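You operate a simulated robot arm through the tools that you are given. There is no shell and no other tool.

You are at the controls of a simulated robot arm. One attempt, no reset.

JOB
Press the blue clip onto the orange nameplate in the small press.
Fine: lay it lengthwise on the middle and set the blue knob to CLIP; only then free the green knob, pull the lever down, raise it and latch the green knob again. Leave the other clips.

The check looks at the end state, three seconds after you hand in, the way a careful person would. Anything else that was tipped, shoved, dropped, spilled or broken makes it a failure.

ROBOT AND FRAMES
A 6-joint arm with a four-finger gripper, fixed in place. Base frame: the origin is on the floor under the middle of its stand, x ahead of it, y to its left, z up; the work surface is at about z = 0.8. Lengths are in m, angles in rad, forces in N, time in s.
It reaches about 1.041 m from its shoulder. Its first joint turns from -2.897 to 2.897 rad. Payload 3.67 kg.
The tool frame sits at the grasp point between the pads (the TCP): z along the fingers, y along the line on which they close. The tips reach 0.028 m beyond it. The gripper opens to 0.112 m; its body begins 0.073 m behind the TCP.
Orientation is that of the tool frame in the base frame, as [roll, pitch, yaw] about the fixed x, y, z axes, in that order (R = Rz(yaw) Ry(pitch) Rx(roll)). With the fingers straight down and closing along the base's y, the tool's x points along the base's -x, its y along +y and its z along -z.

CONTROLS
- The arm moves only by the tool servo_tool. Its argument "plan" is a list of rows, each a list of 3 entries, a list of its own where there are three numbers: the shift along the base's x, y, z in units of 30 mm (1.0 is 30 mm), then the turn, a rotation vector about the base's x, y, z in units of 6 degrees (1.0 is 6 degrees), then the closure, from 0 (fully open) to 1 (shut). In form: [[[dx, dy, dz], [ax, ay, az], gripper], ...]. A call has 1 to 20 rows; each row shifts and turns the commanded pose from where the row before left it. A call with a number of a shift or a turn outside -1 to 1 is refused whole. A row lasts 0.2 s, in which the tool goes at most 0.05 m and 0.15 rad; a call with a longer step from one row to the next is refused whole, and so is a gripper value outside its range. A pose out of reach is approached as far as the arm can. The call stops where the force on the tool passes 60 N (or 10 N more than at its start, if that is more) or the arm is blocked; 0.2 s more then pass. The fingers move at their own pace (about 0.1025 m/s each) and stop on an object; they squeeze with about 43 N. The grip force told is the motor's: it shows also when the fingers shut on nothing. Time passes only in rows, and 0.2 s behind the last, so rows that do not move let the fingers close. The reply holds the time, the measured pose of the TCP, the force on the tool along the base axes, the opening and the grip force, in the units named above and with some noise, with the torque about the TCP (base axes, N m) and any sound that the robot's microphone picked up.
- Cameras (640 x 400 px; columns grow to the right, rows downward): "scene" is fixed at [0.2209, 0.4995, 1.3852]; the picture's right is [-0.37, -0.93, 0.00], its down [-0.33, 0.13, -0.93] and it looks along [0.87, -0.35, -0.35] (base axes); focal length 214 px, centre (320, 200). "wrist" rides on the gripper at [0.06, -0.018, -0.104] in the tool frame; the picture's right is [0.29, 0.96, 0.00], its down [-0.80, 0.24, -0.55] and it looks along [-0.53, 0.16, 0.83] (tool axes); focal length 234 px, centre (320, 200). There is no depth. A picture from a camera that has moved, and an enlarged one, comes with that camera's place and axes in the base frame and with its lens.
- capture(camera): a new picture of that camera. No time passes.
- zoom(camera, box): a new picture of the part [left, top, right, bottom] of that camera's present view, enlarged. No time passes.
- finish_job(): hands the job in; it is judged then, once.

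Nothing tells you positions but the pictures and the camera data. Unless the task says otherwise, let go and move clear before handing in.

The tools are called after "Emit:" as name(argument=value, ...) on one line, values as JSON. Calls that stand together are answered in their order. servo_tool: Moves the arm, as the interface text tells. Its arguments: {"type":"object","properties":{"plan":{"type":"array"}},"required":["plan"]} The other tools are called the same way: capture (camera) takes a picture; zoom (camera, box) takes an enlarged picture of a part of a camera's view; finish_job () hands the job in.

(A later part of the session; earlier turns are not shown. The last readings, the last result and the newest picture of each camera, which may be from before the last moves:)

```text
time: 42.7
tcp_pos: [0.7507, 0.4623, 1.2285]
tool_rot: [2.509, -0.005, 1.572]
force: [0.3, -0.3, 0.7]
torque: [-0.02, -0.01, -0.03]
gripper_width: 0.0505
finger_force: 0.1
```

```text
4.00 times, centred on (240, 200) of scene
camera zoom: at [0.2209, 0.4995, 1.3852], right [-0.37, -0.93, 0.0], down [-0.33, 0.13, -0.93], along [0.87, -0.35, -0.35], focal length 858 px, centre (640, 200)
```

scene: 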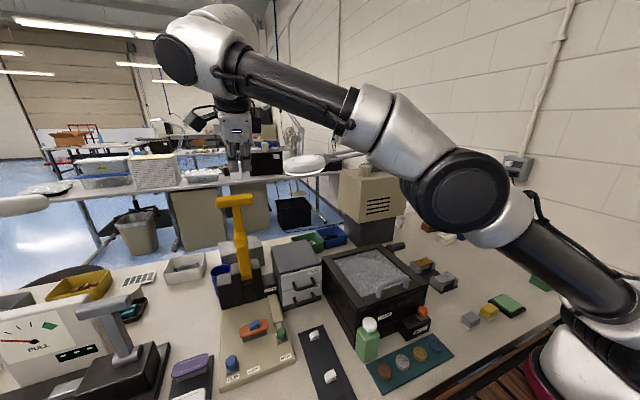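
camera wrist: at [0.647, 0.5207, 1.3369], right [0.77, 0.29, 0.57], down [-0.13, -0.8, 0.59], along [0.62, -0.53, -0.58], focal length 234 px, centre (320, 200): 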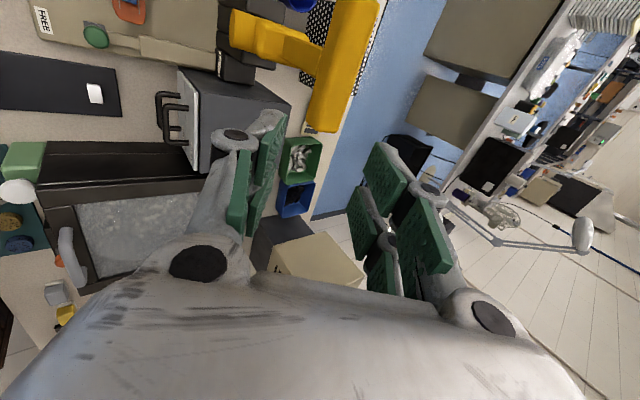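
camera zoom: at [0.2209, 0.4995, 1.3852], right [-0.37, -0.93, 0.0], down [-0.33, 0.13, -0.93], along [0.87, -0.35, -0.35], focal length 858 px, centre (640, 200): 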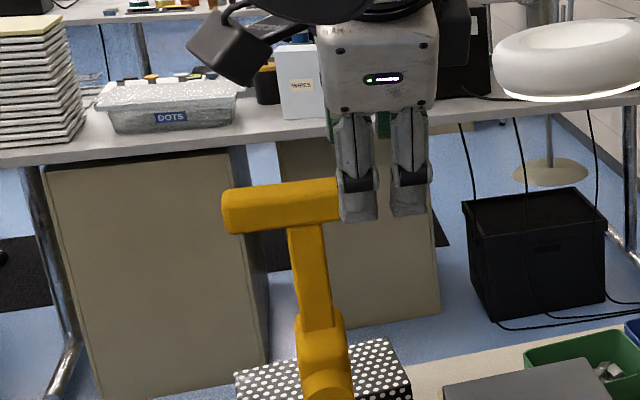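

Still aligned and no contact. Advancing the remaining distance in smaller steps.

Emit:
servo_tool(plan=[[[0.22, 0, -0.3], [0, 0, 0], 0.55], [[0.22, 0, -0.3], [0, 0, 0], 0.55], [[0.22, 0, -0.3], [0, 0, 0], 0.55], [[0.22, 0, -0.3], [0, 0, 0], 0.55], [[0, 0, 0], [0, 0, 0], 0.55]])

Emit:
capture(camera="wrist")

Emit:
zoom(camera="scene", box=[190, 150, 290, 250])

```text
time: 43.9
tcp_pos: [0.7777, 0.4613, 1.1916]
tool_rot: [2.51, -0.003, 1.573]
force: [-0.2, -0.3, 1.0]
torque: [0.03, -0.01, -0.01]
gripper_width: 0.0505
finger_force: 0.1
```

```text
taken
camera wrist: at [0.7007, 0.5208, 1.2648], right [0.77, 0.29, 0.57], down [-0.13, -0.8, 0.59], along [0.62, -0.53, -0.58], focal length 234 px, centre (320, 200)
```

wrist: 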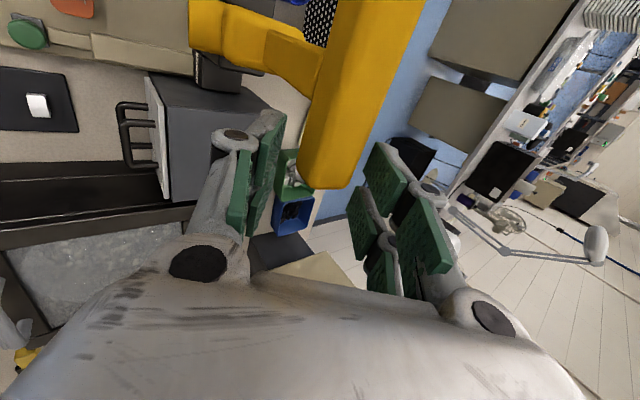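

```text
4.00 times, centred on (240, 200) of scene
camera zoom: at [0.2209, 0.4995, 1.3852], right [-0.37, -0.93, 0.0], down [-0.33, 0.13, -0.93], along [0.87, -0.35, -0.35], focal length 858 px, centre (640, 200)
```

zoom: 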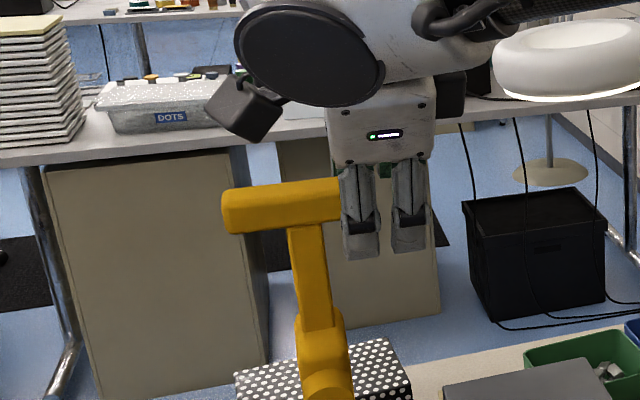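

The bar end is between the pads. Closing gently on it to find its thickness.

Emit:
servo_tool(plan=[[[0, 0, 0], [0, 0, 0], 0.65], [[0, 0, 0], [0, 0, 0], 0.72], [[0, 0, 0], [0, 0, 0], 0.8], [[0, 0, 0], [0, 0, 0], 0.9], [[0, 0, 0], [0, 0, 0], 0.9]])

Emit:
capture(camera="wrist")

Emit:
zoom(camera="scene", box=[190, 150, 290, 250])

```text
time: 45.1
tcp_pos: [0.7752, 0.4622, 1.1912]
tool_rot: [2.511, -0.002, 1.572]
force: [-15.2, -4.8, -11.0]
torque: [0.02, 0.63, -0.02]
gripper_width: 0.0303
finger_force: 45.0
```

```text
taken
camera wrist: at [0.6999, 0.5209, 1.2641], right [0.77, 0.29, 0.56], down [-0.13, -0.8, 0.59], along [0.62, -0.53, -0.58], focal length 234 px, centre (320, 200)
```

wrist: 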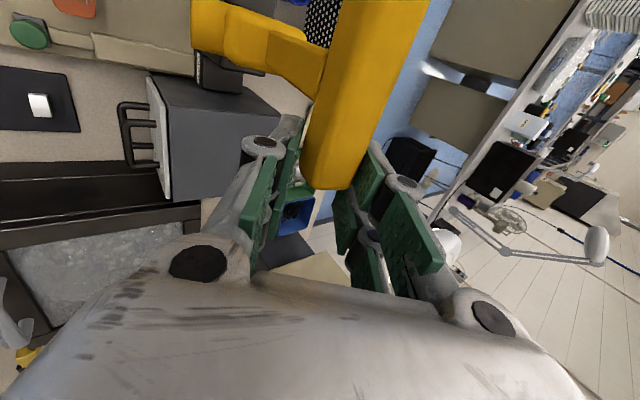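

```text
4.00 times, centred on (240, 200) of scene
camera zoom: at [0.2209, 0.4995, 1.3852], right [-0.37, -0.93, 0.0], down [-0.33, 0.13, -0.93], along [0.87, -0.35, -0.35], focal length 858 px, centre (640, 200)
```

zoom: 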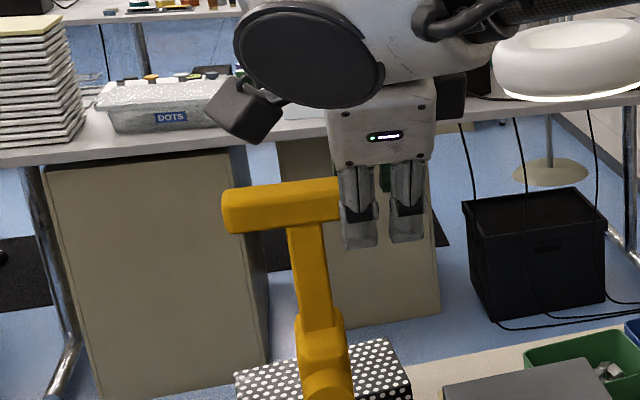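

Gripped (30 mm thick bar), with a reaction showing the lever rests against its upper stop. Starting the pull along the estimated arc (pivot ≈(0.827, 0.885), radius ≈0.308), a small test first.

Emit:
servo_tool(plan=[[[-0.2, 0, -0.02], [0, 0.1, 0], 0.9], [[-0.33, 0, -0.08], [0, 0.1, 0], 0.9], [[0, 0, 0], [0, 0, 0], 0.9]])

Emit:
zoom(camera="scene", box=[190, 150, 290, 310])

```text
time: 45.9
tcp_pos: [0.7621, 0.462, 1.1886]
tool_rot: [2.53, -0.004, 1.573]
force: [3.2, 0.5, -7.8]
torque: [-0.64, 0.01, 0.2]
gripper_width: 0.0294
finger_force: 44.9
```

```text
2.50 times, centred on (240, 230) of scene
camera zoom: at [0.2209, 0.4995, 1.3852], right [-0.37, -0.93, 0.0], down [-0.33, 0.13, -0.93], along [0.87, -0.35, -0.35], focal length 536 px, centre (520, 125)
```

zoom: 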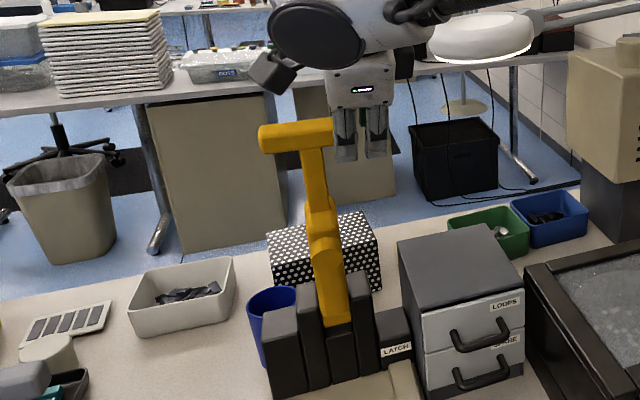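

The lever follows easily with low force. Continuing along the arc to about 30° from vertical.

Emit:
servo_tool(plan=[[[-0.4, 0, -0.1], [0, 0.15, 0], 0.9], [[-0.5, 0, -0.14], [0, 0.2, 0], 0.9], [[-0.5, 0, -0.165], [0, 0.2, 0], 0.9], [[-0.5, 0, -0.19], [0, 0.2, 0], 0.9], [[-0.49, 0, -0.217], [0, 0.2, 0], 0.9], [[-0.48, 0, -0.245], [0, 0.2, 0], 0.9], [[0, 0, 0], [0, 0, 0], 0.9]])

Emit:
zoom(camera="scene", box=[180, 140, 300, 320])

Emit:
capture(camera="wrist")

```text
time: 47.5
tcp_pos: [0.6758, 0.4621, 1.1554]
tool_rot: [2.651, -0.003, 1.573]
force: [10.7, 2.5, -8.3]
torque: [-0.16, -1.36, 0.29]
gripper_width: 0.0245
finger_force: 45.0
```

```text
2.22 times, centred on (240, 230) of scene
camera zoom: at [0.2209, 0.4995, 1.3852], right [-0.37, -0.93, 0.0], down [-0.33, 0.13, -0.93], along [0.87, -0.35, -0.35], focal length 477 px, centre (498, 133)
```

zoom: 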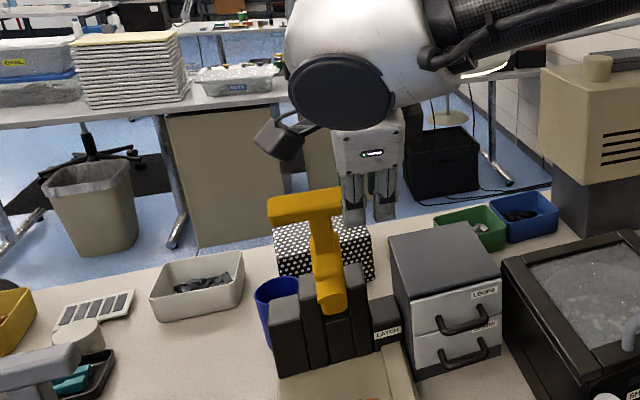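

```text
taken
camera wrist: at [0.6098, 0.5209, 1.2396], right [0.84, 0.29, 0.45], down [-0.05, -0.8, 0.6], along [0.53, -0.53, -0.66], focal length 234 px, centre (320, 200)
```

wrist: 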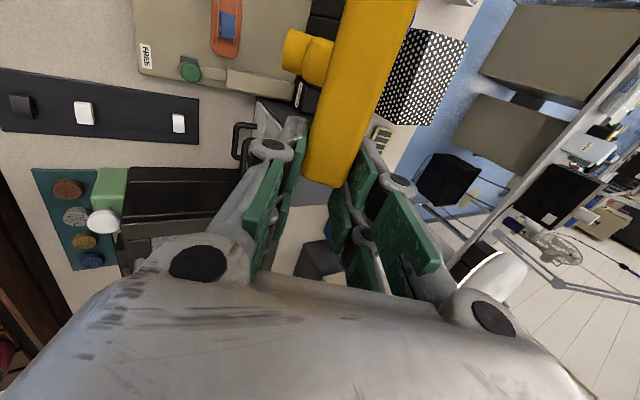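

The lever follows; there's a slight pull toward the pivot, so I'll tighten the arc a bit. Continuing to about 48°.

Emit:
servo_tool(plan=[[[-0.43, 0, -0.31], [0, 0.25, 0], 0.9], [[-0.42, 0, -0.335], [0, 0.25, 0], 0.9], [[-0.4, 0, -0.36], [0, 0.25, 0], 0.9], [[-0.385, 0, -0.38], [0, 0.25, 0], 0.9], [[-0.365, 0, -0.4], [0, 0.25, 0], 0.9], [[-0.345, 0, -0.42], [0, 0.25, 0], 0.9], [[0, 0, 0], [0, 0, 0], 0.9]])

Emit:
zoom(camera="scene", box=[180, 160, 300, 340])

Emit:
capture(camera="wrist")

```text
time: 49.1
tcp_pos: [0.6042, 0.4614, 1.0907]
tool_rot: [2.81, -0.003, 1.57]
force: [4.7, -0.2, -0.8]
torque: [-0.02, -0.62, 0.29]
gripper_width: 0.0319
finger_force: 45.0
```

```text
2.22 times, centred on (240, 250) of scene
camera zoom: at [0.2209, 0.4995, 1.3852], right [-0.37, -0.93, 0.0], down [-0.33, 0.13, -0.93], along [0.87, -0.35, -0.35], focal length 477 px, centre (498, 89)
```

zoom: 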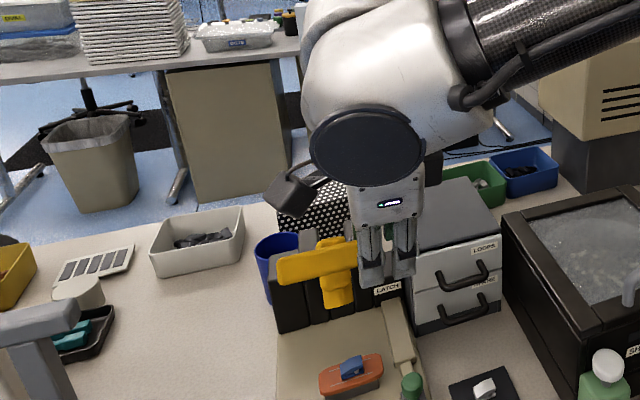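

```text
taken
camera wrist: at [0.5531, 0.5209, 1.1826], right [0.91, 0.29, 0.31], down [0.05, -0.8, 0.6], along [0.42, -0.53, -0.74], focal length 234 px, centre (320, 200)
```

wrist: 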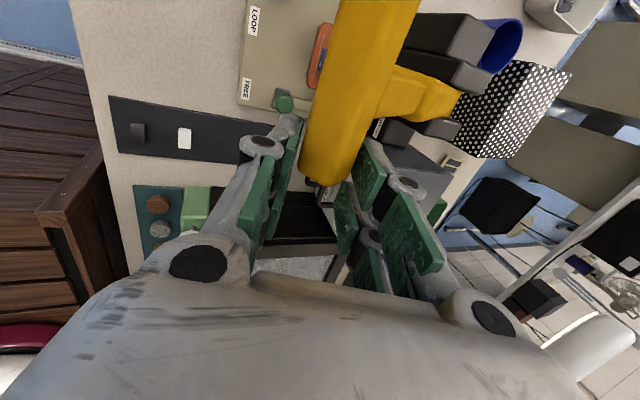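

Good, forces stay low. Continuing to about 66°.

Emit:
servo_tool(plan=[[[-0.34, 0, -0.42], [0, 0.22, 0], 0.9], [[-0.317, 0, -0.435], [0, 0.22, 0], 0.9], [[-0.293, 0, -0.45], [0, 0.22, 0], 0.9], [[-0.27, 0, -0.465], [0, 0.22, 0], 0.9], [[-0.247, 0, -0.48], [0, 0.22, 0], 0.9], [[-0.223, 0, -0.49], [0, 0.22, 0], 0.9], [[0, 0, 0], [0, 0, 0], 0.9]])

Emit:
zoom(camera="scene", box=[180, 200, 320, 360])

Emit:
capture(camera="wrist")

```text
time: 50.8
tcp_pos: [0.5592, 0.4615, 1.0078]
tool_rot: [2.942, -0.003, 1.569]
force: [29.2, 4.9, -12.6]
torque: [-0.27, -0.05, -0.03]
gripper_width: 0.031
finger_force: 44.4
stopped in row 7: the force on the tool passed its limit at 65 N (the readings are from after the stop); the commanded pose is now the measured one
```

```text
2.50 times, centred on (250, 280) of scene
camera zoom: at [0.2209, 0.4995, 1.3852], right [-0.37, -0.93, 0.0], down [-0.33, 0.13, -0.93], along [0.87, -0.35, -0.35], focal length 536 px, centre (495, 0)
```

zoom: 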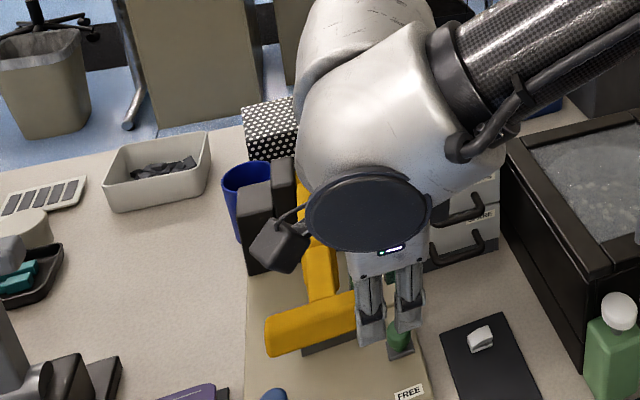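

```text
taken
camera wrist: at [0.521, 0.5208, 1.106], right [0.94, 0.29, 0.19], down [0.12, -0.8, 0.59], along [0.32, -0.53, -0.79], focal length 234 px, centre (320, 200)
```

wrist: 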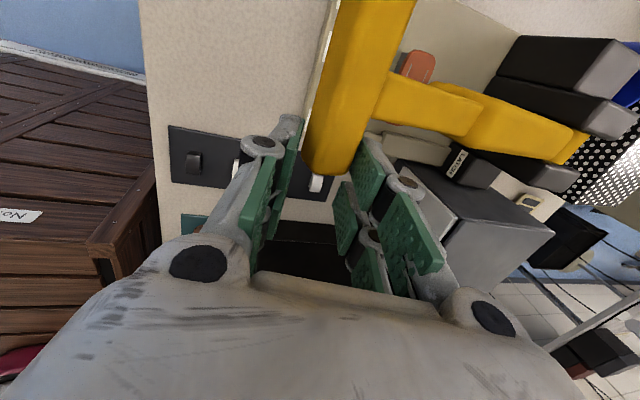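

The force was radial: my arc radius was too large. Refitting the measured points gives pivot ≈(0.830, 0.916), radius ≈0.278, so the lever is now at about 74° and the handle must go nearly straight down. I'll relieve the x-load and continue down.

Emit:
servo_tool(plan=[[[0.12, 0, -0.1], [0, 0.05, 0], 0.9], [[0, 0, -0.2], [0, 0.1, 0], 0.9], [[-0.05, 0, -0.25], [0, 0.1, 0], 0.9], [[0, 0, 0], [0, 0, 0], 0.9]])

Emit:
zoom(camera="scene", box=[180, 220, 320, 380])

Emit:
capture(camera="wrist")

```text
time: 51.8
tcp_pos: [0.5563, 0.4619, 0.9923]
tool_rot: [2.971, -0.002, 1.57]
force: [-16.1, -3.1, -0.6]
torque: [-0.23, 0.59, 0.82]
gripper_width: 0.0301
finger_force: 44.8
```

```text
2.50 times, centred on (250, 300) of scene
camera zoom: at [0.2209, 0.4995, 1.3852], right [-0.37, -0.93, 0.0], down [-0.33, 0.13, -0.93], along [0.87, -0.35, -0.35], focal length 536 px, centre (495, -50)
```

zoom: 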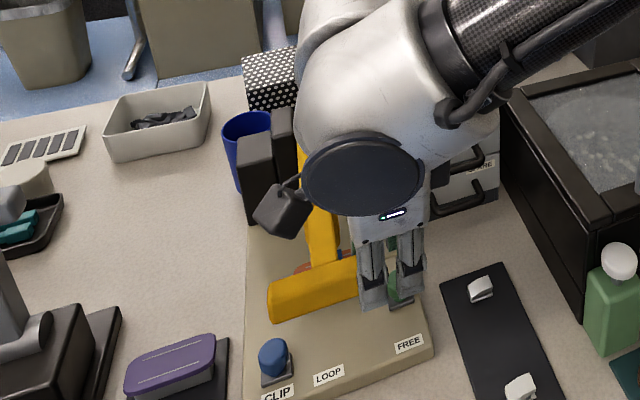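

```text
taken
camera wrist: at [0.5214, 0.5208, 1.0919], right [0.94, 0.29, 0.16], down [0.14, -0.8, 0.58], along [0.3, -0.53, -0.8], focal length 234 px, centre (320, 200)
```

wrist: 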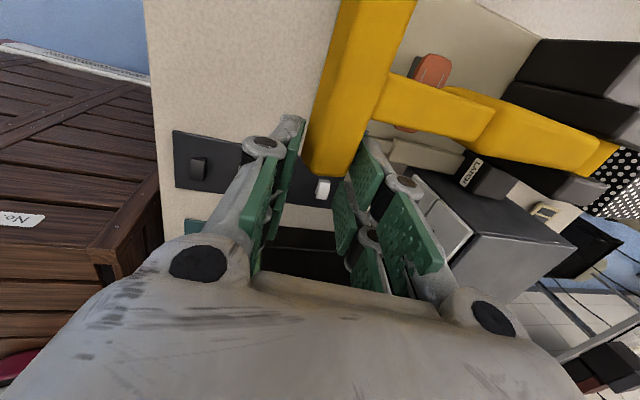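

Now slightly over-corrected in x (16 N). I'll trim x and keep going down in small steps.

Emit:
servo_tool(plan=[[[-0.08, 0, -0.15], [0, 0.08, 0], 0.9], [[-0.05, 0, -0.25], [0, 0.08, 0], 0.9], [[-0.04, 0, -0.25], [0, 0.08, 0], 0.9], [[0, 0, 0], [0, 0, 0], 0.9]])

Emit:
zoom(camera="scene", box=[180, 240, 320, 400])

Emit:
capture(camera="wrist")

```text
time: 52.8
tcp_pos: [0.5536, 0.4627, 0.9734]
tool_rot: [2.996, -0.005, 1.57]
force: [9.5, 1.6, -3.6]
torque: [-0.06, 0.18, 0.39]
gripper_width: 0.0284
finger_force: 44.9
```

```text
2.50 times, centred on (250, 320) of scene
camera zoom: at [0.2209, 0.4995, 1.3852], right [-0.37, -0.93, 0.0], down [-0.33, 0.13, -0.93], along [0.87, -0.35, -0.35], focal length 536 px, centre (495, -100)
```

zoom: 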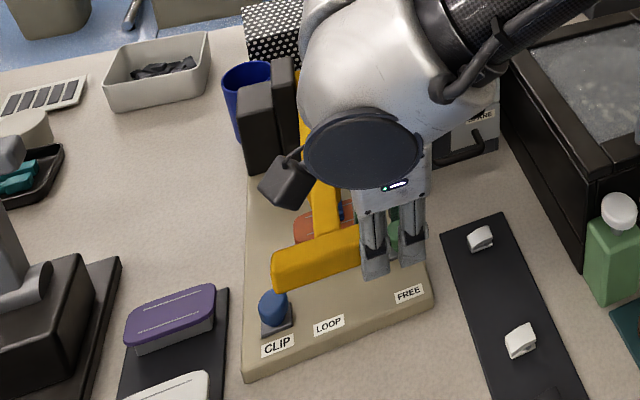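

```text
taken
camera wrist: at [0.5213, 0.5207, 1.0729], right [0.95, 0.29, 0.14], down [0.15, -0.8, 0.58], along [0.28, -0.53, -0.8], focal length 234 px, centre (320, 200)
```

wrist: 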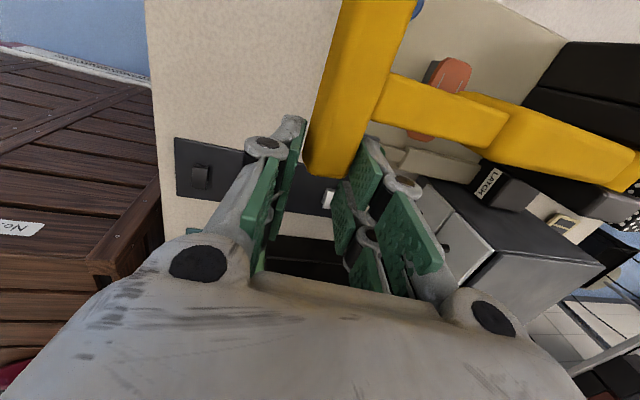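

Lever near 80°. Continuing down in small steps, watching for the boss meeting the clip.

Emit:
servo_tool(plan=[[[0.0, 0, -0.15], [0, 0.06, 0], 0.9], [[-0.02, 0, -0.15], [0, 0.06, 0], 0.9], [[-0.02, 0, -0.15], [0, 0.06, 0], 0.9], [[0, 0, 0], [0, 0, 0], 0.9]])

Emit:
capture(camera="wrist")

Emit:
zoom(camera="scene", box=[200, 280, 300, 380])

```text
time: 53.8
tcp_pos: [0.5536, 0.4618, 0.9581]
tool_rot: [3.015, -0.004, 1.569]
force: [20.5, 3.8, -3.8]
torque: [0.0, 0.12, 0.17]
gripper_width: 0.0274
finger_force: 45.0
```

```text
taken
camera wrist: at [0.5222, 0.5207, 1.0595], right [0.95, 0.29, 0.12], down [0.17, -0.8, 0.58], along [0.26, -0.53, -0.81], focal length 234 px, centre (320, 200)
```

wrist: 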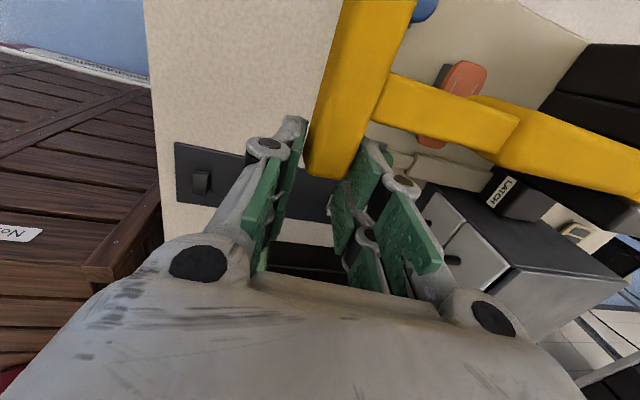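

```text
4.00 times, centred on (250, 330) of scene
camera zoom: at [0.2209, 0.4995, 1.3852], right [-0.37, -0.93, 0.0], down [-0.33, 0.13, -0.93], along [0.87, -0.35, -0.35], focal length 858 px, centre (600, -320)
```

zoom: 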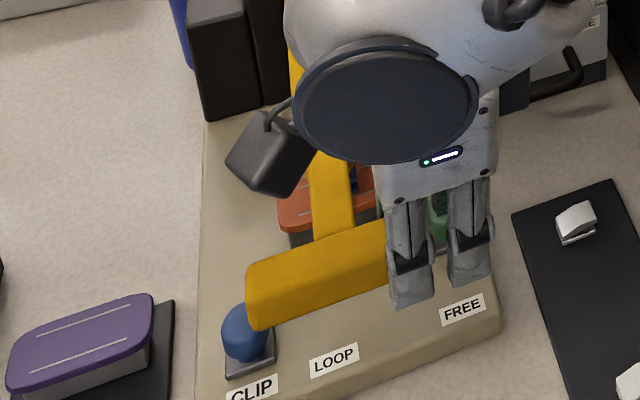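

Trimming x slightly outward and continuing down.

Emit:
servo_tool(plan=[[[0.06, 0, -0.12], [0, 0.05, 0], 0.9], [[0.01, 0, -0.15], [0, 0.05, 0], 0.9], [[0.0, 0, -0.15], [0, 0.05, 0], 0.9], [[0, 0, 0], [0, 0, 0], 0.9]])

Emit:
capture(camera="wrist")

Emit:
zoom(camera="scene", box=[200, 280, 300, 380])

```text
time: 54.8
tcp_pos: [0.5539, 0.4624, 0.9463]
tool_rot: [3.031, -0.004, 1.571]
force: [-5.1, 4.6, -3.3]
torque: [-0.05, 0.78, 0.78]
gripper_width: 0.0262
finger_force: 44.8
```

```text
taken
camera wrist: at [0.5236, 0.5208, 1.0473], right [0.95, 0.29, 0.11], down [0.18, -0.8, 0.57], along [0.25, -0.53, -0.81], focal length 234 px, centre (320, 200)
```

wrist: 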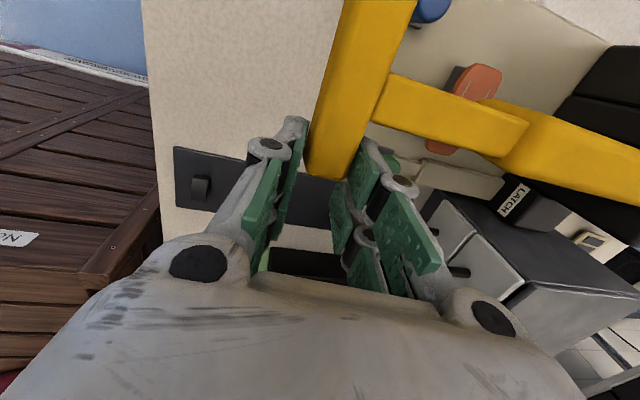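

```text
4.00 times, centred on (250, 330) of scene
camera zoom: at [0.2209, 0.4995, 1.3852], right [-0.37, -0.93, 0.0], down [-0.33, 0.13, -0.93], along [0.87, -0.35, -0.35], focal length 858 px, centre (600, -320)
```

zoom: 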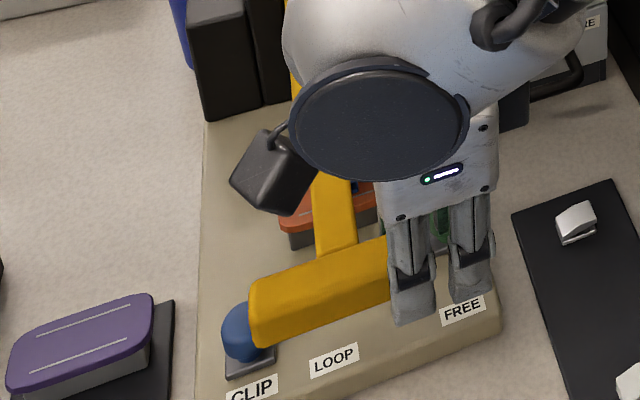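

No vertical resistance yet. Continuing down.

Emit:
servo_tool(plan=[[[0.0, 0, -0.12], [0, 0.05, 0], 0.9], [[0.0, 0, -0.12], [0, 0.05, 0], 0.9], [[0.01, 0, -0.12], [0, 0.05, 0], 0.9], [[0, 0, 0], [0, 0, 0], 0.9]])

Emit:
capture(camera="wrist")

Emit:
zoom(camera="scene", box=[200, 280, 300, 380])

```text
time: 55.8
tcp_pos: [0.5534, 0.4621, 0.9355]
tool_rot: [3.045, -0.003, 1.568]
force: [-22.2, 3.7, 1.9]
torque: [-0.23, 1.21, 0.98]
gripper_width: 0.0251
finger_force: 44.8
```

```text
taken
camera wrist: at [0.5253, 0.5207, 1.0377], right [0.95, 0.29, 0.09], down [0.18, -0.8, 0.57], along [0.24, -0.53, -0.82], focal length 234 px, centre (320, 200)
```

wrist: 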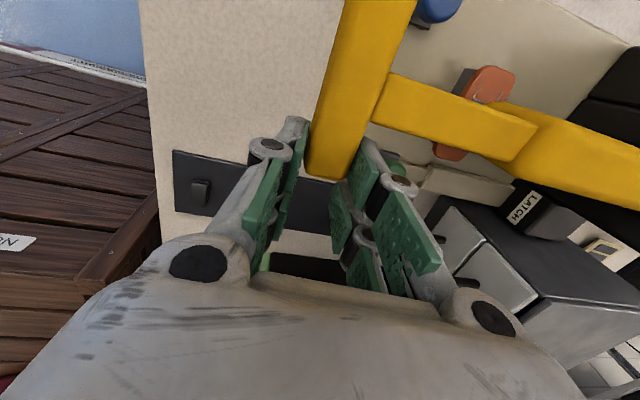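

```text
4.00 times, centred on (250, 330) of scene
camera zoom: at [0.2209, 0.4995, 1.3852], right [-0.37, -0.93, 0.0], down [-0.33, 0.13, -0.93], along [0.87, -0.35, -0.35], focal length 858 px, centre (600, -320)
```

zoom: 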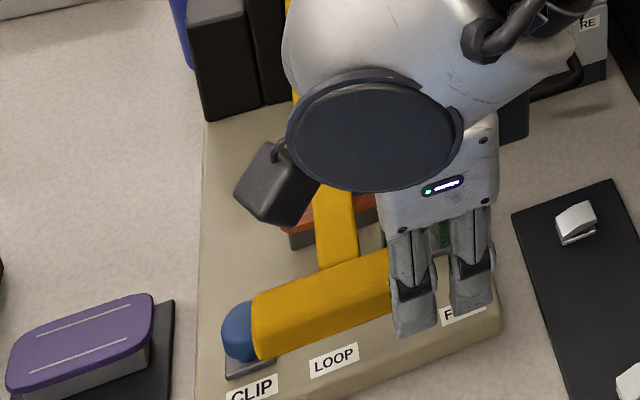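

Trimming x back a little and continuing down.

Emit:
servo_tool(plan=[[[-0.07, 0, -0.1], [0, 0.03, 0], 0.9], [[-0.01, 0, -0.12], [0, 0.03, 0], 0.9], [[0, 0, -0.12], [0, 0.03, 0], 0.9], [[0, 0, 0], [0, 0, 0], 0.9]])

Emit:
capture(camera="wrist")

Emit:
zoom(camera="scene", box=[200, 280, 300, 380])

```text
time: 56.8
tcp_pos: [0.5537, 0.4625, 0.9277]
tool_rot: [3.05, -0.009, 1.57]
force: [13.7, 1.9, 43.7]
torque: [0.85, 0.72, 0.21]
gripper_width: 0.0248
finger_force: 44.4
```

```text
taken
camera wrist: at [0.5264, 0.5204, 1.0303], right [0.95, 0.28, 0.09], down [0.19, -0.8, 0.57], along [0.23, -0.52, -0.82], focal length 234 px, centre (320, 200)
```

wrist: 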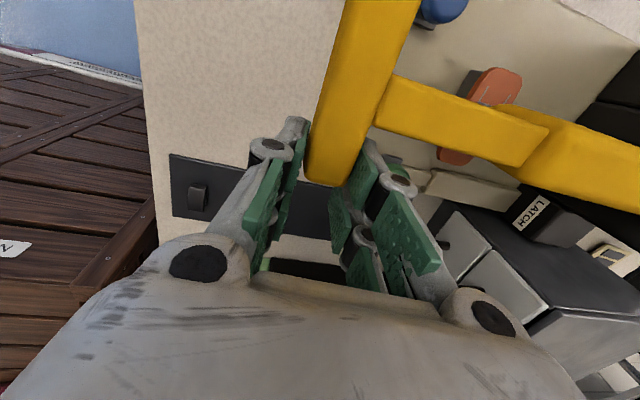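

```text
4.00 times, centred on (250, 330) of scene
camera zoom: at [0.2209, 0.4995, 1.3852], right [-0.37, -0.93, 0.0], down [-0.33, 0.13, -0.93], along [0.87, -0.35, -0.35], focal length 858 px, centre (600, -320)
```

zoom: 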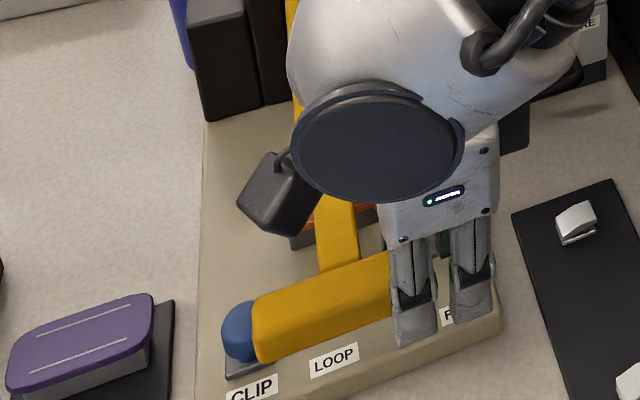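

Firm vertical resistance (44 N) now: the boss is on the clip, with the lever about horizontal. I'll press slightly more and listen for a click.

Emit:
servo_tool(plan=[[[0, 0, -0.03], [0, 0, 0], 0.9], [[0, 0, -0.02], [0, 0, 0], 0.9], [[0, 0, 0], [0, 0, 0], 0.9]])

Emit:
capture(camera="wrist")

```text
time: 57.5
tcp_pos: [0.5539, 0.4616, 0.9261]
tool_rot: [3.052, -0.008, 1.568]
force: [33.4, 2.0, 46.1]
torque: [0.74, 0.53, -0.1]
gripper_width: 0.0246
finger_force: 45.1
```

```text
taken
camera wrist: at [0.5266, 0.5204, 1.0284], right [0.95, 0.28, 0.09], down [0.19, -0.8, 0.57], along [0.23, -0.52, -0.82], focal length 234 px, centre (320, 200)
```

wrist: 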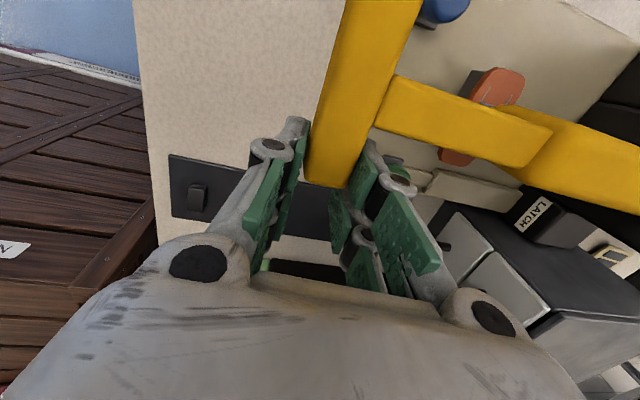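

The pads are starting to slip on the bar at ~46 N, so the lever rests on the clip/stop. To press more firmly I'll release the bar, and then push down on its centre with closed fingers from above. First, relieve the load and open.

Emit:
servo_tool(plan=[[[0.08, 0, 0.05], [0, 0, 0], 0.9], [[0, 0, 0], [0, 0, 0], 0.75], [[0, 0, 0], [0, 0, 0], 0.65], [[0, 0, 0], [0, 0, 0], 0.55], [[0, 0, 0], [0, 0, 0], 0.5], [[0, 0, 0], [0, 0, 0], 0.5]])

Emit:
capture(camera="wrist")

Emit:
zoom(camera="scene", box=[200, 280, 300, 380])

```text
time: 59.0
tcp_pos: [0.5549, 0.4619, 0.9258]
tool_rot: [3.053, -0.005, 1.568]
force: [0.4, -0.7, 0.4]
torque: [-0.04, -0.01, 0.01]
gripper_width: 0.0559
finger_force: 0.0
```

```text
taken
camera wrist: at [0.5274, 0.5206, 1.0277], right [0.95, 0.29, 0.08], down [0.19, -0.8, 0.57], along [0.23, -0.53, -0.82], focal length 234 px, centre (320, 200)
```

wrist: 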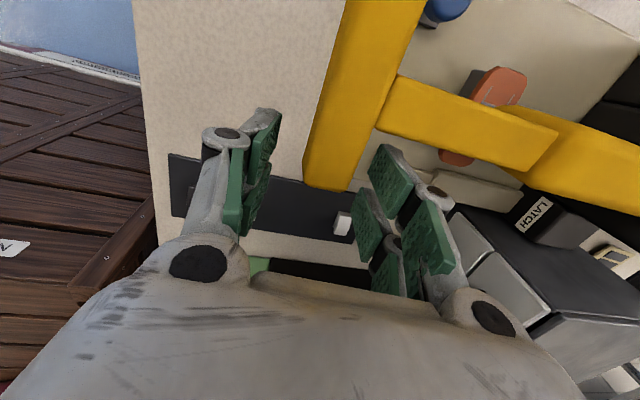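

```text
4.00 times, centred on (250, 330) of scene
camera zoom: at [0.2209, 0.4995, 1.3852], right [-0.37, -0.93, 0.0], down [-0.33, 0.13, -0.93], along [0.87, -0.35, -0.35], focal length 858 px, centre (600, -320)
```

zoom: 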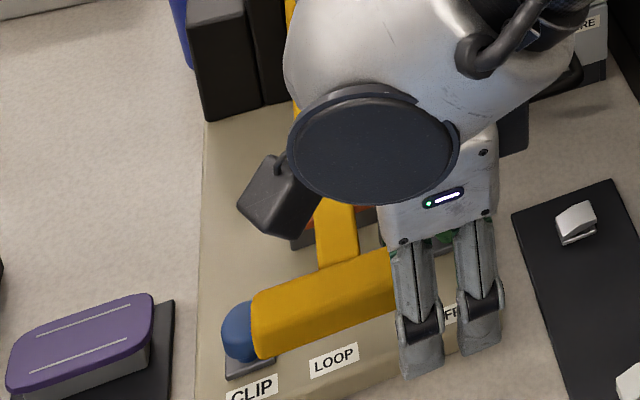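

The lever stays down on its own. I'll look at it in detail.

Emit:
zoom(camera="wrist", box=[300, 0, 560, 200])

Emit:
zoom(camera="scene", box=[215, 250, 315, 340])

```text
2.00 times, centred on (430, 100) of wrist
camera zoom: at [0.5274, 0.5206, 1.0277], right [0.95, 0.29, 0.08], down [0.19, -0.8, 0.57], along [0.23, -0.53, -0.82], focal length 468 px, centre (100, 400)
```

zoom: 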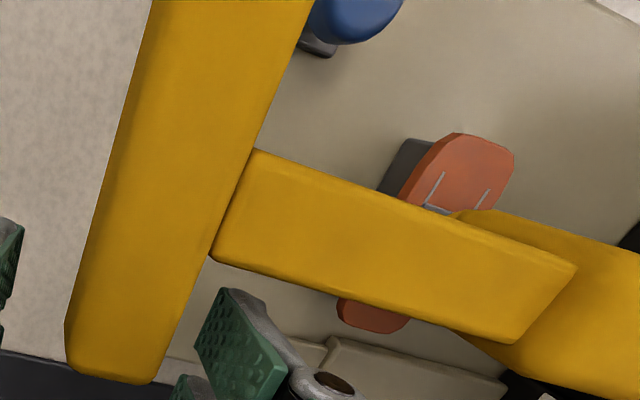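

```text
4.44 times, centred on (265, 295) of scene
camera zoom: at [0.2209, 0.4995, 1.3852], right [-0.37, -0.93, 0.0], down [-0.33, 0.13, -0.93], along [0.87, -0.35, -0.35], focal length 953 px, centre (564, -222)
```

zoom: 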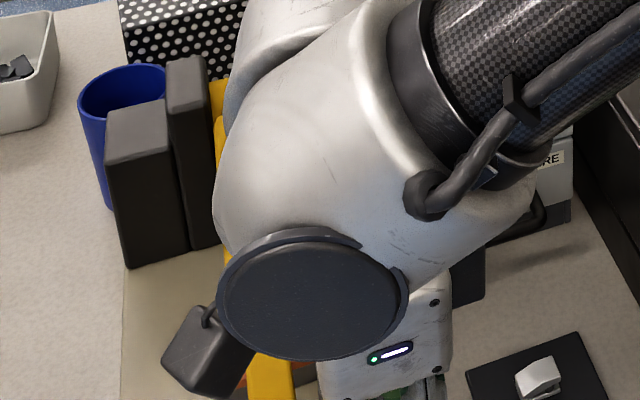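

The lever rests down, shaft over the clip. I'll rise off the bar, close the fingers and move over the bar/shaft junction (y≈0.51) to press down firmly.

Emit:
servo_tool(plan=[[[0, 0, 0.4], [0, 0, 0], 0.5], [[0, 0, 0.8], [0, 0, 0], 0.5], [[0, 0, 1.0], [0, 0, 0], 0.5], [[0, 0.4, 0.3], [0, 0, 0], 0.8], [[0.1, 0.6, 0], [0, 0, 0], 1.0], [[0.15, 0.6, 0], [0, 0, 0], 1.0], [[0, 0, 0], [0, 0, 0], 1.0]])

Emit:
capture(camera="wrist")

Emit:
capture(camera="scene")

```text
time: 60.5
tcp_pos: [0.5634, 0.5102, 0.9994]
tool_rot: [3.053, -0.003, 1.569]
force: [-0.2, 0.4, 0.0]
torque: [0.0, -0.01, 0.02]
gripper_width: 0.0001
finger_force: 35.2
```

```text
taken
camera wrist: at [0.5352, 0.5692, 1.1018], right [0.95, 0.29, 0.08], down [0.19, -0.8, 0.57], along [0.23, -0.53, -0.82], focal length 234 px, centre (320, 200)
```

wrist: 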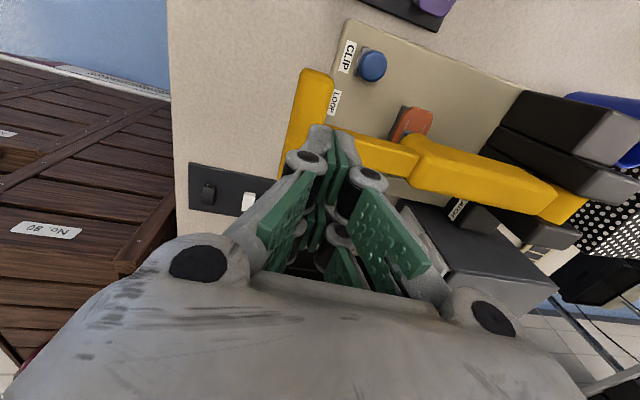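

```text
taken
```

scene: 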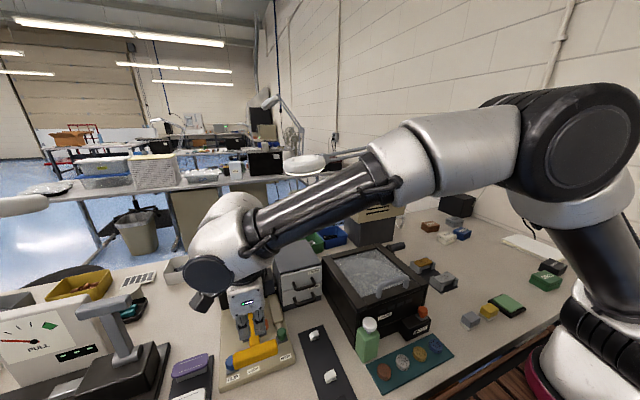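

Positioned over the junction. Descending to contact and pressing in small steps.

Emit:
servo_tool(plan=[[[0, 0, -0.5], [0, 0, 0], 1.0], [[0, 0, -0.4], [0, 0, 0], 1.0], [[0, 0, -0.15], [0, 0, 0], 1.0], [[0, 0, 0], [0, 0, 0], 1.0]])

Emit:
zoom(camera="scene", box=[200, 280, 300, 380])

```text
time: 61.5
tcp_pos: [0.5625, 0.51, 0.9683]
tool_rot: [3.054, -0.003, 1.569]
force: [-0.5, 0.0, -0.4]
torque: [0.0, 0.03, -0.05]
gripper_width: 0.0
finger_force: 35.2
```

```text
4.00 times, centred on (250, 330) of scene
camera zoom: at [0.2209, 0.4995, 1.3852], right [-0.37, -0.93, 0.0], down [-0.33, 0.13, -0.93], along [0.87, -0.35, -0.35], focal length 858 px, centre (600, -320)
```

zoom: 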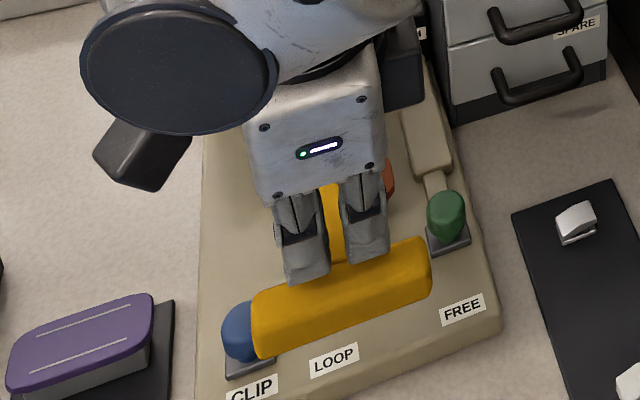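

Just above the lever. Pressing down step by step.

Emit:
servo_tool(plan=[[[0, 0, -0.1], [0, 0, 0], 1.0], [[0, 0, -0.1], [0, 0, 0], 1.0], [[0, 0, 0], [0, 0, 0], 1.0]])

```text
time: 62.4
tcp_pos: [0.5623, 0.5092, 0.963]
tool_rot: [3.054, -0.004, 1.569]
force: [-0.2, 0.4, -0.7]
torque: [0.01, -0.05, 0.02]
gripper_width: 0.0
finger_force: 35.5
```

Emit:
servo_tool(plan=[[[0, 0, -0.07], [0, 0, 0], 1.0], [[0, 0, -0.07], [0, 0, 0], 1.0], [[0, 0, 0], [0, 0, 0], 1.0]])

```text
time: 63.1
tcp_pos: [0.5631, 0.5112, 0.9589]
tool_rot: [3.055, -0.006, 1.571]
force: [0.2, 1.2, 6.6]
torque: [-0.11, 0.02, -0.02]
gripper_width: 0.0001
finger_force: 35.8
```

Contact at TCP z≈0.959 (6.6 N). Pressing further.

Emit:
servo_tool(plan=[[[0, 0, -0.05], [0, 0, 0], 1.0], [[0, 0, -0.05], [0, 0, 0], 1.0], [[0, 0, 0], [0, 0, 0], 1.0]])

```text
time: 64.0
tcp_pos: [0.5619, 0.5098, 0.9581]
tool_rot: [3.052, -0.006, 1.569]
force: [0.5, 0.3, 27.6]
torque: [-0.32, 0.09, -0.02]
gripper_width: 0.0002
finger_force: 35.5
```

It's stiff here: the lever is at its bottom. One more push to about 50 N.

Emit:
servo_tool(plan=[[[0, 0, -0.05], [0, 0, 0], 1.0], [[0, 0, -0.04], [0, 0, 0], 1.0], [[0, 0, 0], [0, 0, 0], 1.0], [[0, 0, 0], [0, 0, 0], 1.0]])

```text
time: 65.0
tcp_pos: [0.5619, 0.5098, 0.9564]
tool_rot: [3.052, -0.009, 1.57]
force: [4.4, 1.6, 55.1]
torque: [-0.62, 0.17, 0.01]
gripper_width: 0.0001
finger_force: 35.9
```

At 55 N the lever doesn't move further, so it's fully down. Now I'll back off, open, return to the bar's −y overhang and descend around it to raise the lever.

Emit:
servo_tool(plan=[[[0, 0, 0.3], [0, 0, 0], 1.0], [[0, 0, 0.8], [0, 0, 0], 1.0], [[0, -0.5, 0.5], [0, 0, 0], 0.7], [[-0.15, -0.6, 0], [0, 0, 0], 0.5], [[-0.1, -0.5, 0], [0, 0, 0], 0.5], [[0, 0, 0], [0, 0, 0], 0.5]])

Emit:
capture(camera="wrist")

Emit:
zoom(camera="scene", box=[200, 280, 300, 380])

```text
time: 66.3
tcp_pos: [0.554, 0.4612, 1.0003]
tool_rot: [3.055, -0.004, 1.57]
force: [-0.4, 0.3, -0.6]
torque: [0.01, 0.0, -0.05]
gripper_width: 0.0562
finger_force: 0.0
```

```text
taken
camera wrist: at [0.5274, 0.5205, 1.1028], right [0.95, 0.29, 0.08], down [0.19, -0.8, 0.57], along [0.23, -0.53, -0.82], focal length 234 px, centre (320, 200)
```

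wrist: 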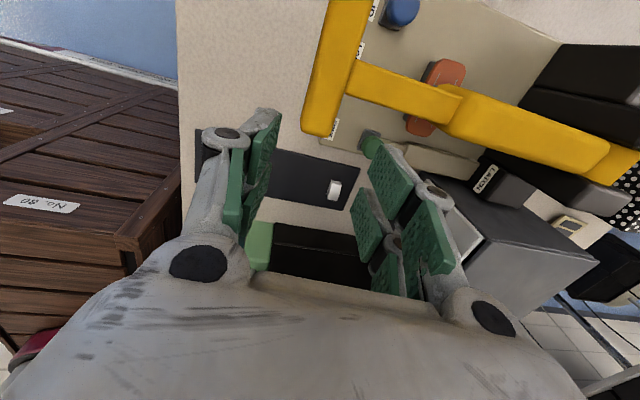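

```text
4.00 times, centred on (250, 330) of scene
camera zoom: at [0.2209, 0.4995, 1.3852], right [-0.37, -0.93, 0.0], down [-0.33, 0.13, -0.93], along [0.87, -0.35, -0.35], focal length 858 px, centre (600, -320)
```

zoom: 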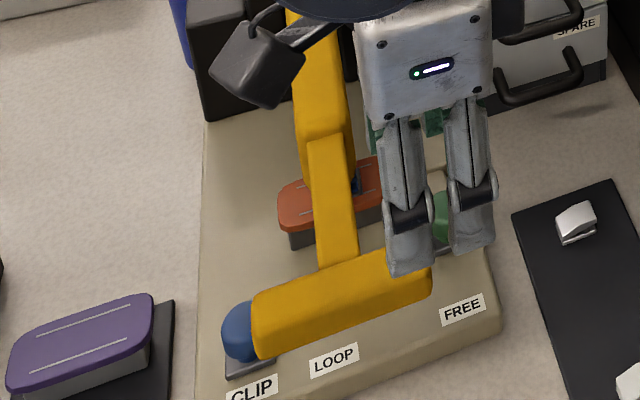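

The lever is level over the nameplate and the bar end is centred between the pads. Descending around the bar.

Emit:
servo_tool(plan=[[[0.03, 0, -0.8], [0, 0, 0], 0.5], [[0, 0, -0.8], [0, 0, 0], 0.5], [[0, 0, -0.6], [0, 0, 0], 0.5], [[0, 0, -0.4], [0, 0, 0], 0.5], [[0, 0, 0], [0, 0, 0], 0.5]])

Emit:
capture(camera="wrist")

```text
time: 67.5
tcp_pos: [0.5549, 0.4629, 0.9237]
tool_rot: [3.054, -0.003, 1.568]
force: [-0.1, 0.4, -0.7]
torque: [0.03, -0.02, 0.02]
gripper_width: 0.056
finger_force: 0.0
```

```text
taken
camera wrist: at [0.5286, 0.5209, 1.0254], right [0.95, 0.29, 0.08], down [0.19, -0.8, 0.57], along [0.23, -0.53, -0.82], focal length 234 px, centre (320, 200)
```

wrist: 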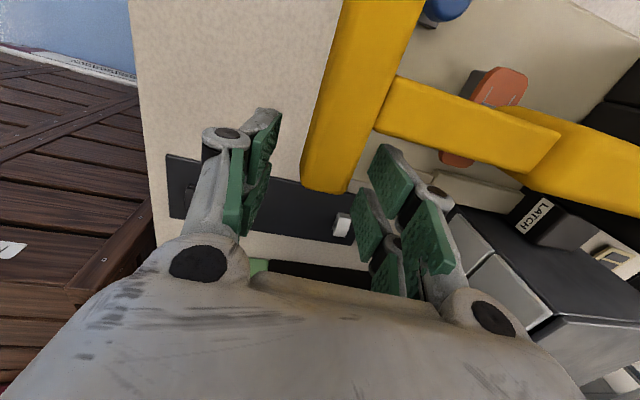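

Lowering a few mm more for a deeper hold, then closing on the bar.

Emit:
servo_tool(plan=[[[0, 0, -0.25], [0, 0, 0], 0.5], [[0, 0, 0], [0, 0, 0], 0.65], [[0, 0, 0], [0, 0, 0], 0.75], [[0, 0, 0], [0, 0, 0], 0.9], [[0, 0, 0], [0, 0, 0], 0.95], [[0, 0, 0], [0, 0, 0], 0.95]])

Emit:
capture(camera="wrist")

```text
time: 69.0
tcp_pos: [0.5559, 0.4614, 0.9158]
tool_rot: [3.056, -0.003, 1.569]
force: [-5.0, 0.5, -5.1]
torque: [0.15, 1.46, 0.59]
gripper_width: 0.024
finger_force: 45.1
```

```text
taken
camera wrist: at [0.5281, 0.5211, 1.0178], right [0.95, 0.29, 0.08], down [0.19, -0.8, 0.57], along [0.23, -0.53, -0.82], focal length 234 px, centre (320, 200)
```

wrist: 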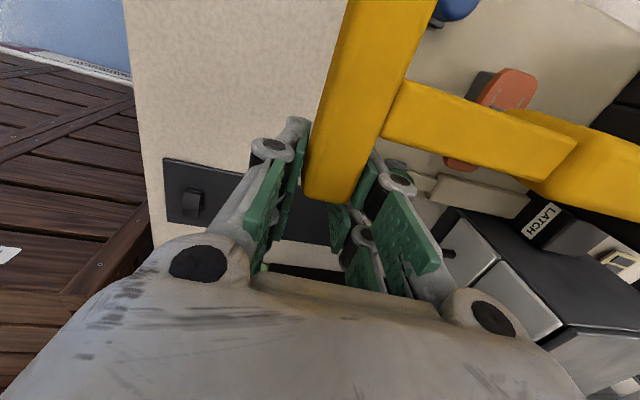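

Gripped at 24 mm. Lifting the lever slightly as a test.

Emit:
servo_tool(plan=[[[0, 0, 0.2], [0, 0, 0], 0.95], [[0.01, 0, 0.28], [0, -0.05, 0], 0.95], [[0.04, 0, 0.4], [0, -0.1, 0], 0.95], [[0, 0, 0], [0, 0, 0], 0.95]])

Emit:
capture(camera="wrist")

Emit:
zoom(camera="scene", box=[200, 260, 300, 360])

```text
time: 70.0
tcp_pos: [0.5571, 0.4625, 0.9422]
tool_rot: [3.038, -0.003, 1.568]
force: [-16.8, 1.3, -4.2]
torque: [-0.23, 0.97, 0.85]
gripper_width: 0.0262
finger_force: 44.7
```

```text
taken
camera wrist: at [0.5277, 0.521, 1.044], right [0.95, 0.29, 0.1], down [0.18, -0.8, 0.57], along [0.24, -0.53, -0.81], focal length 234 px, centre (320, 200)
```

wrist: 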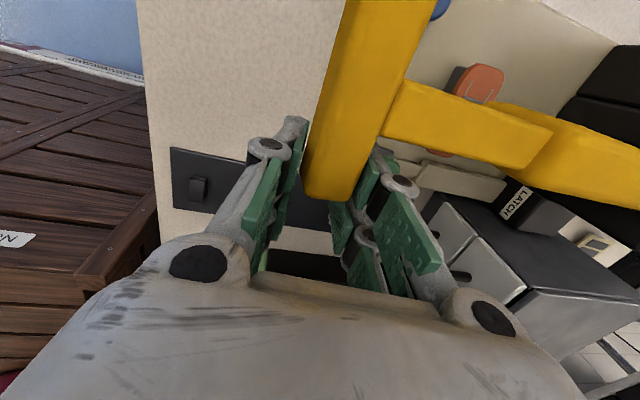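

```text
4.00 times, centred on (250, 310) of scene
camera zoom: at [0.2209, 0.4995, 1.3852], right [-0.37, -0.93, 0.0], down [-0.33, 0.13, -0.93], along [0.87, -0.35, -0.35], focal length 858 px, centre (600, -240)
```

zoom: 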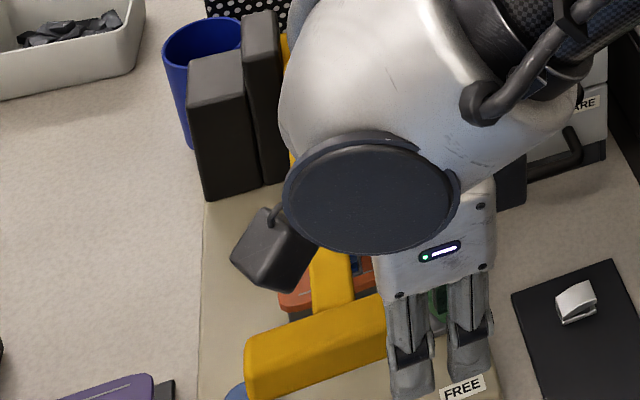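

The lever lifts with the hand. Continuing up the arc with a small x trim.

Emit:
servo_tool(plan=[[[0.0, 0, 0.45], [0, -0.12, 0], 0.95], [[0.07, 0, 0.47], [0, -0.15, 0], 0.95], [[0.1, 0, 0.47], [0, -0.15, 0], 0.95], [[0.13, 0, 0.46], [0, -0.15, 0], 0.95], [[0, 0, 0], [0, 0, 0], 0.95]])

Emit:
capture(camera="wrist")

```text
time: 71.2
tcp_pos: [0.5661, 0.4615, 0.9968]
tool_rot: [2.978, -0.005, 1.568]
force: [-3.6, 7.1, -4.1]
torque: [0.11, 0.6, 0.48]
gripper_width: 0.0301
finger_force: 44.8
```

```text
taken
camera wrist: at [0.5315, 0.5208, 1.0975], right [0.95, 0.29, 0.16], down [0.15, -0.8, 0.58], along [0.29, -0.53, -0.8], focal length 234 px, centre (320, 200)
```

wrist: 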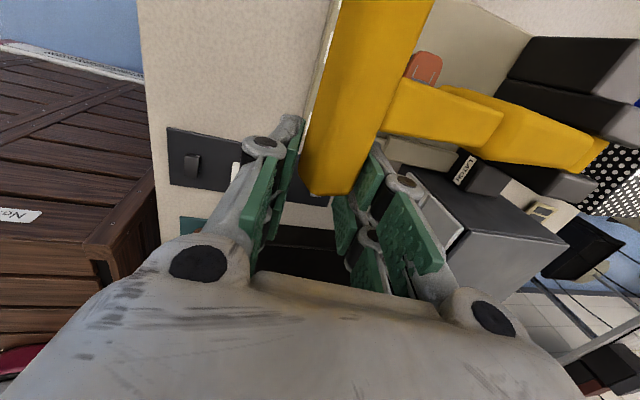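

Smooth so far. Continuing up the arc.

Emit:
servo_tool(plan=[[[0.15, 0, 0.455], [0, -0.18, 0], 0.95], [[0.175, 0, 0.445], [0, -0.2, 0], 0.95], [[0.2, 0, 0.435], [0, -0.2, 0], 0.95], [[0.225, 0, 0.425], [0, -0.2, 0], 0.95], [[0.247, 0, 0.413], [0, -0.2, 0], 0.95], [[0.27, 0, 0.4], [0, -0.2, 0], 0.95], [[0, 0, 0], [0, 0, 0], 0.95]])

Emit:
capture(camera="wrist")

Emit:
zoom(camera="scene", box=[180, 180, 320, 360])

```text
time: 72.8
tcp_pos: [0.6035, 0.4607, 1.075]
tool_rot: [2.856, -0.002, 1.569]
force: [-5.1, -1.9, 0.2]
torque: [-0.12, 0.1, 0.51]
gripper_width: 0.0319
finger_force: 44.9
```

```text
taken
camera wrist: at [0.5569, 0.5208, 1.17], right [0.92, 0.29, 0.27], down [0.07, -0.8, 0.6], along [0.39, -0.53, -0.76], focal length 234 px, centre (320, 200)
```

wrist: 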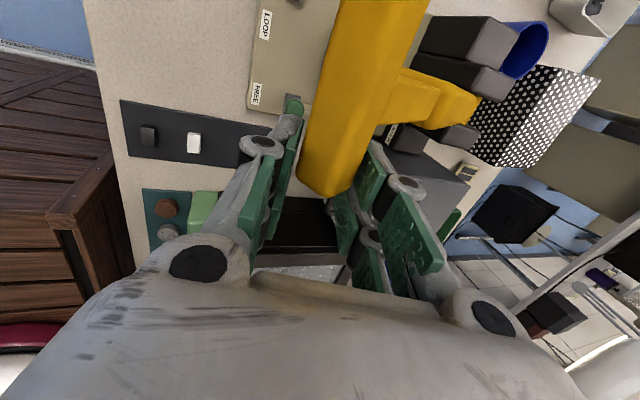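

```text
2.22 times, centred on (250, 270) of scene
camera zoom: at [0.2209, 0.4995, 1.3852], right [-0.37, -0.93, 0.0], down [-0.33, 0.13, -0.93], along [0.87, -0.35, -0.35], focal length 477 px, centre (476, 44)
```

zoom: 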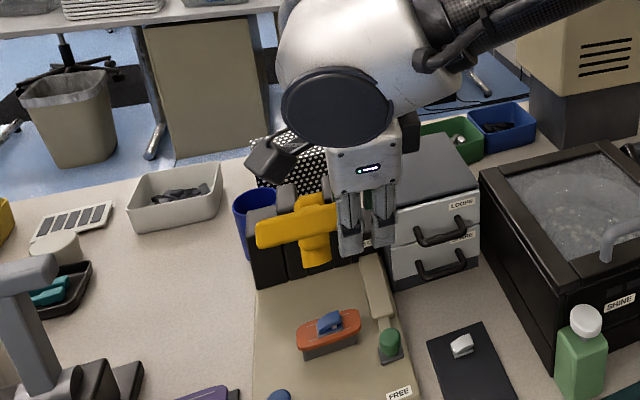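

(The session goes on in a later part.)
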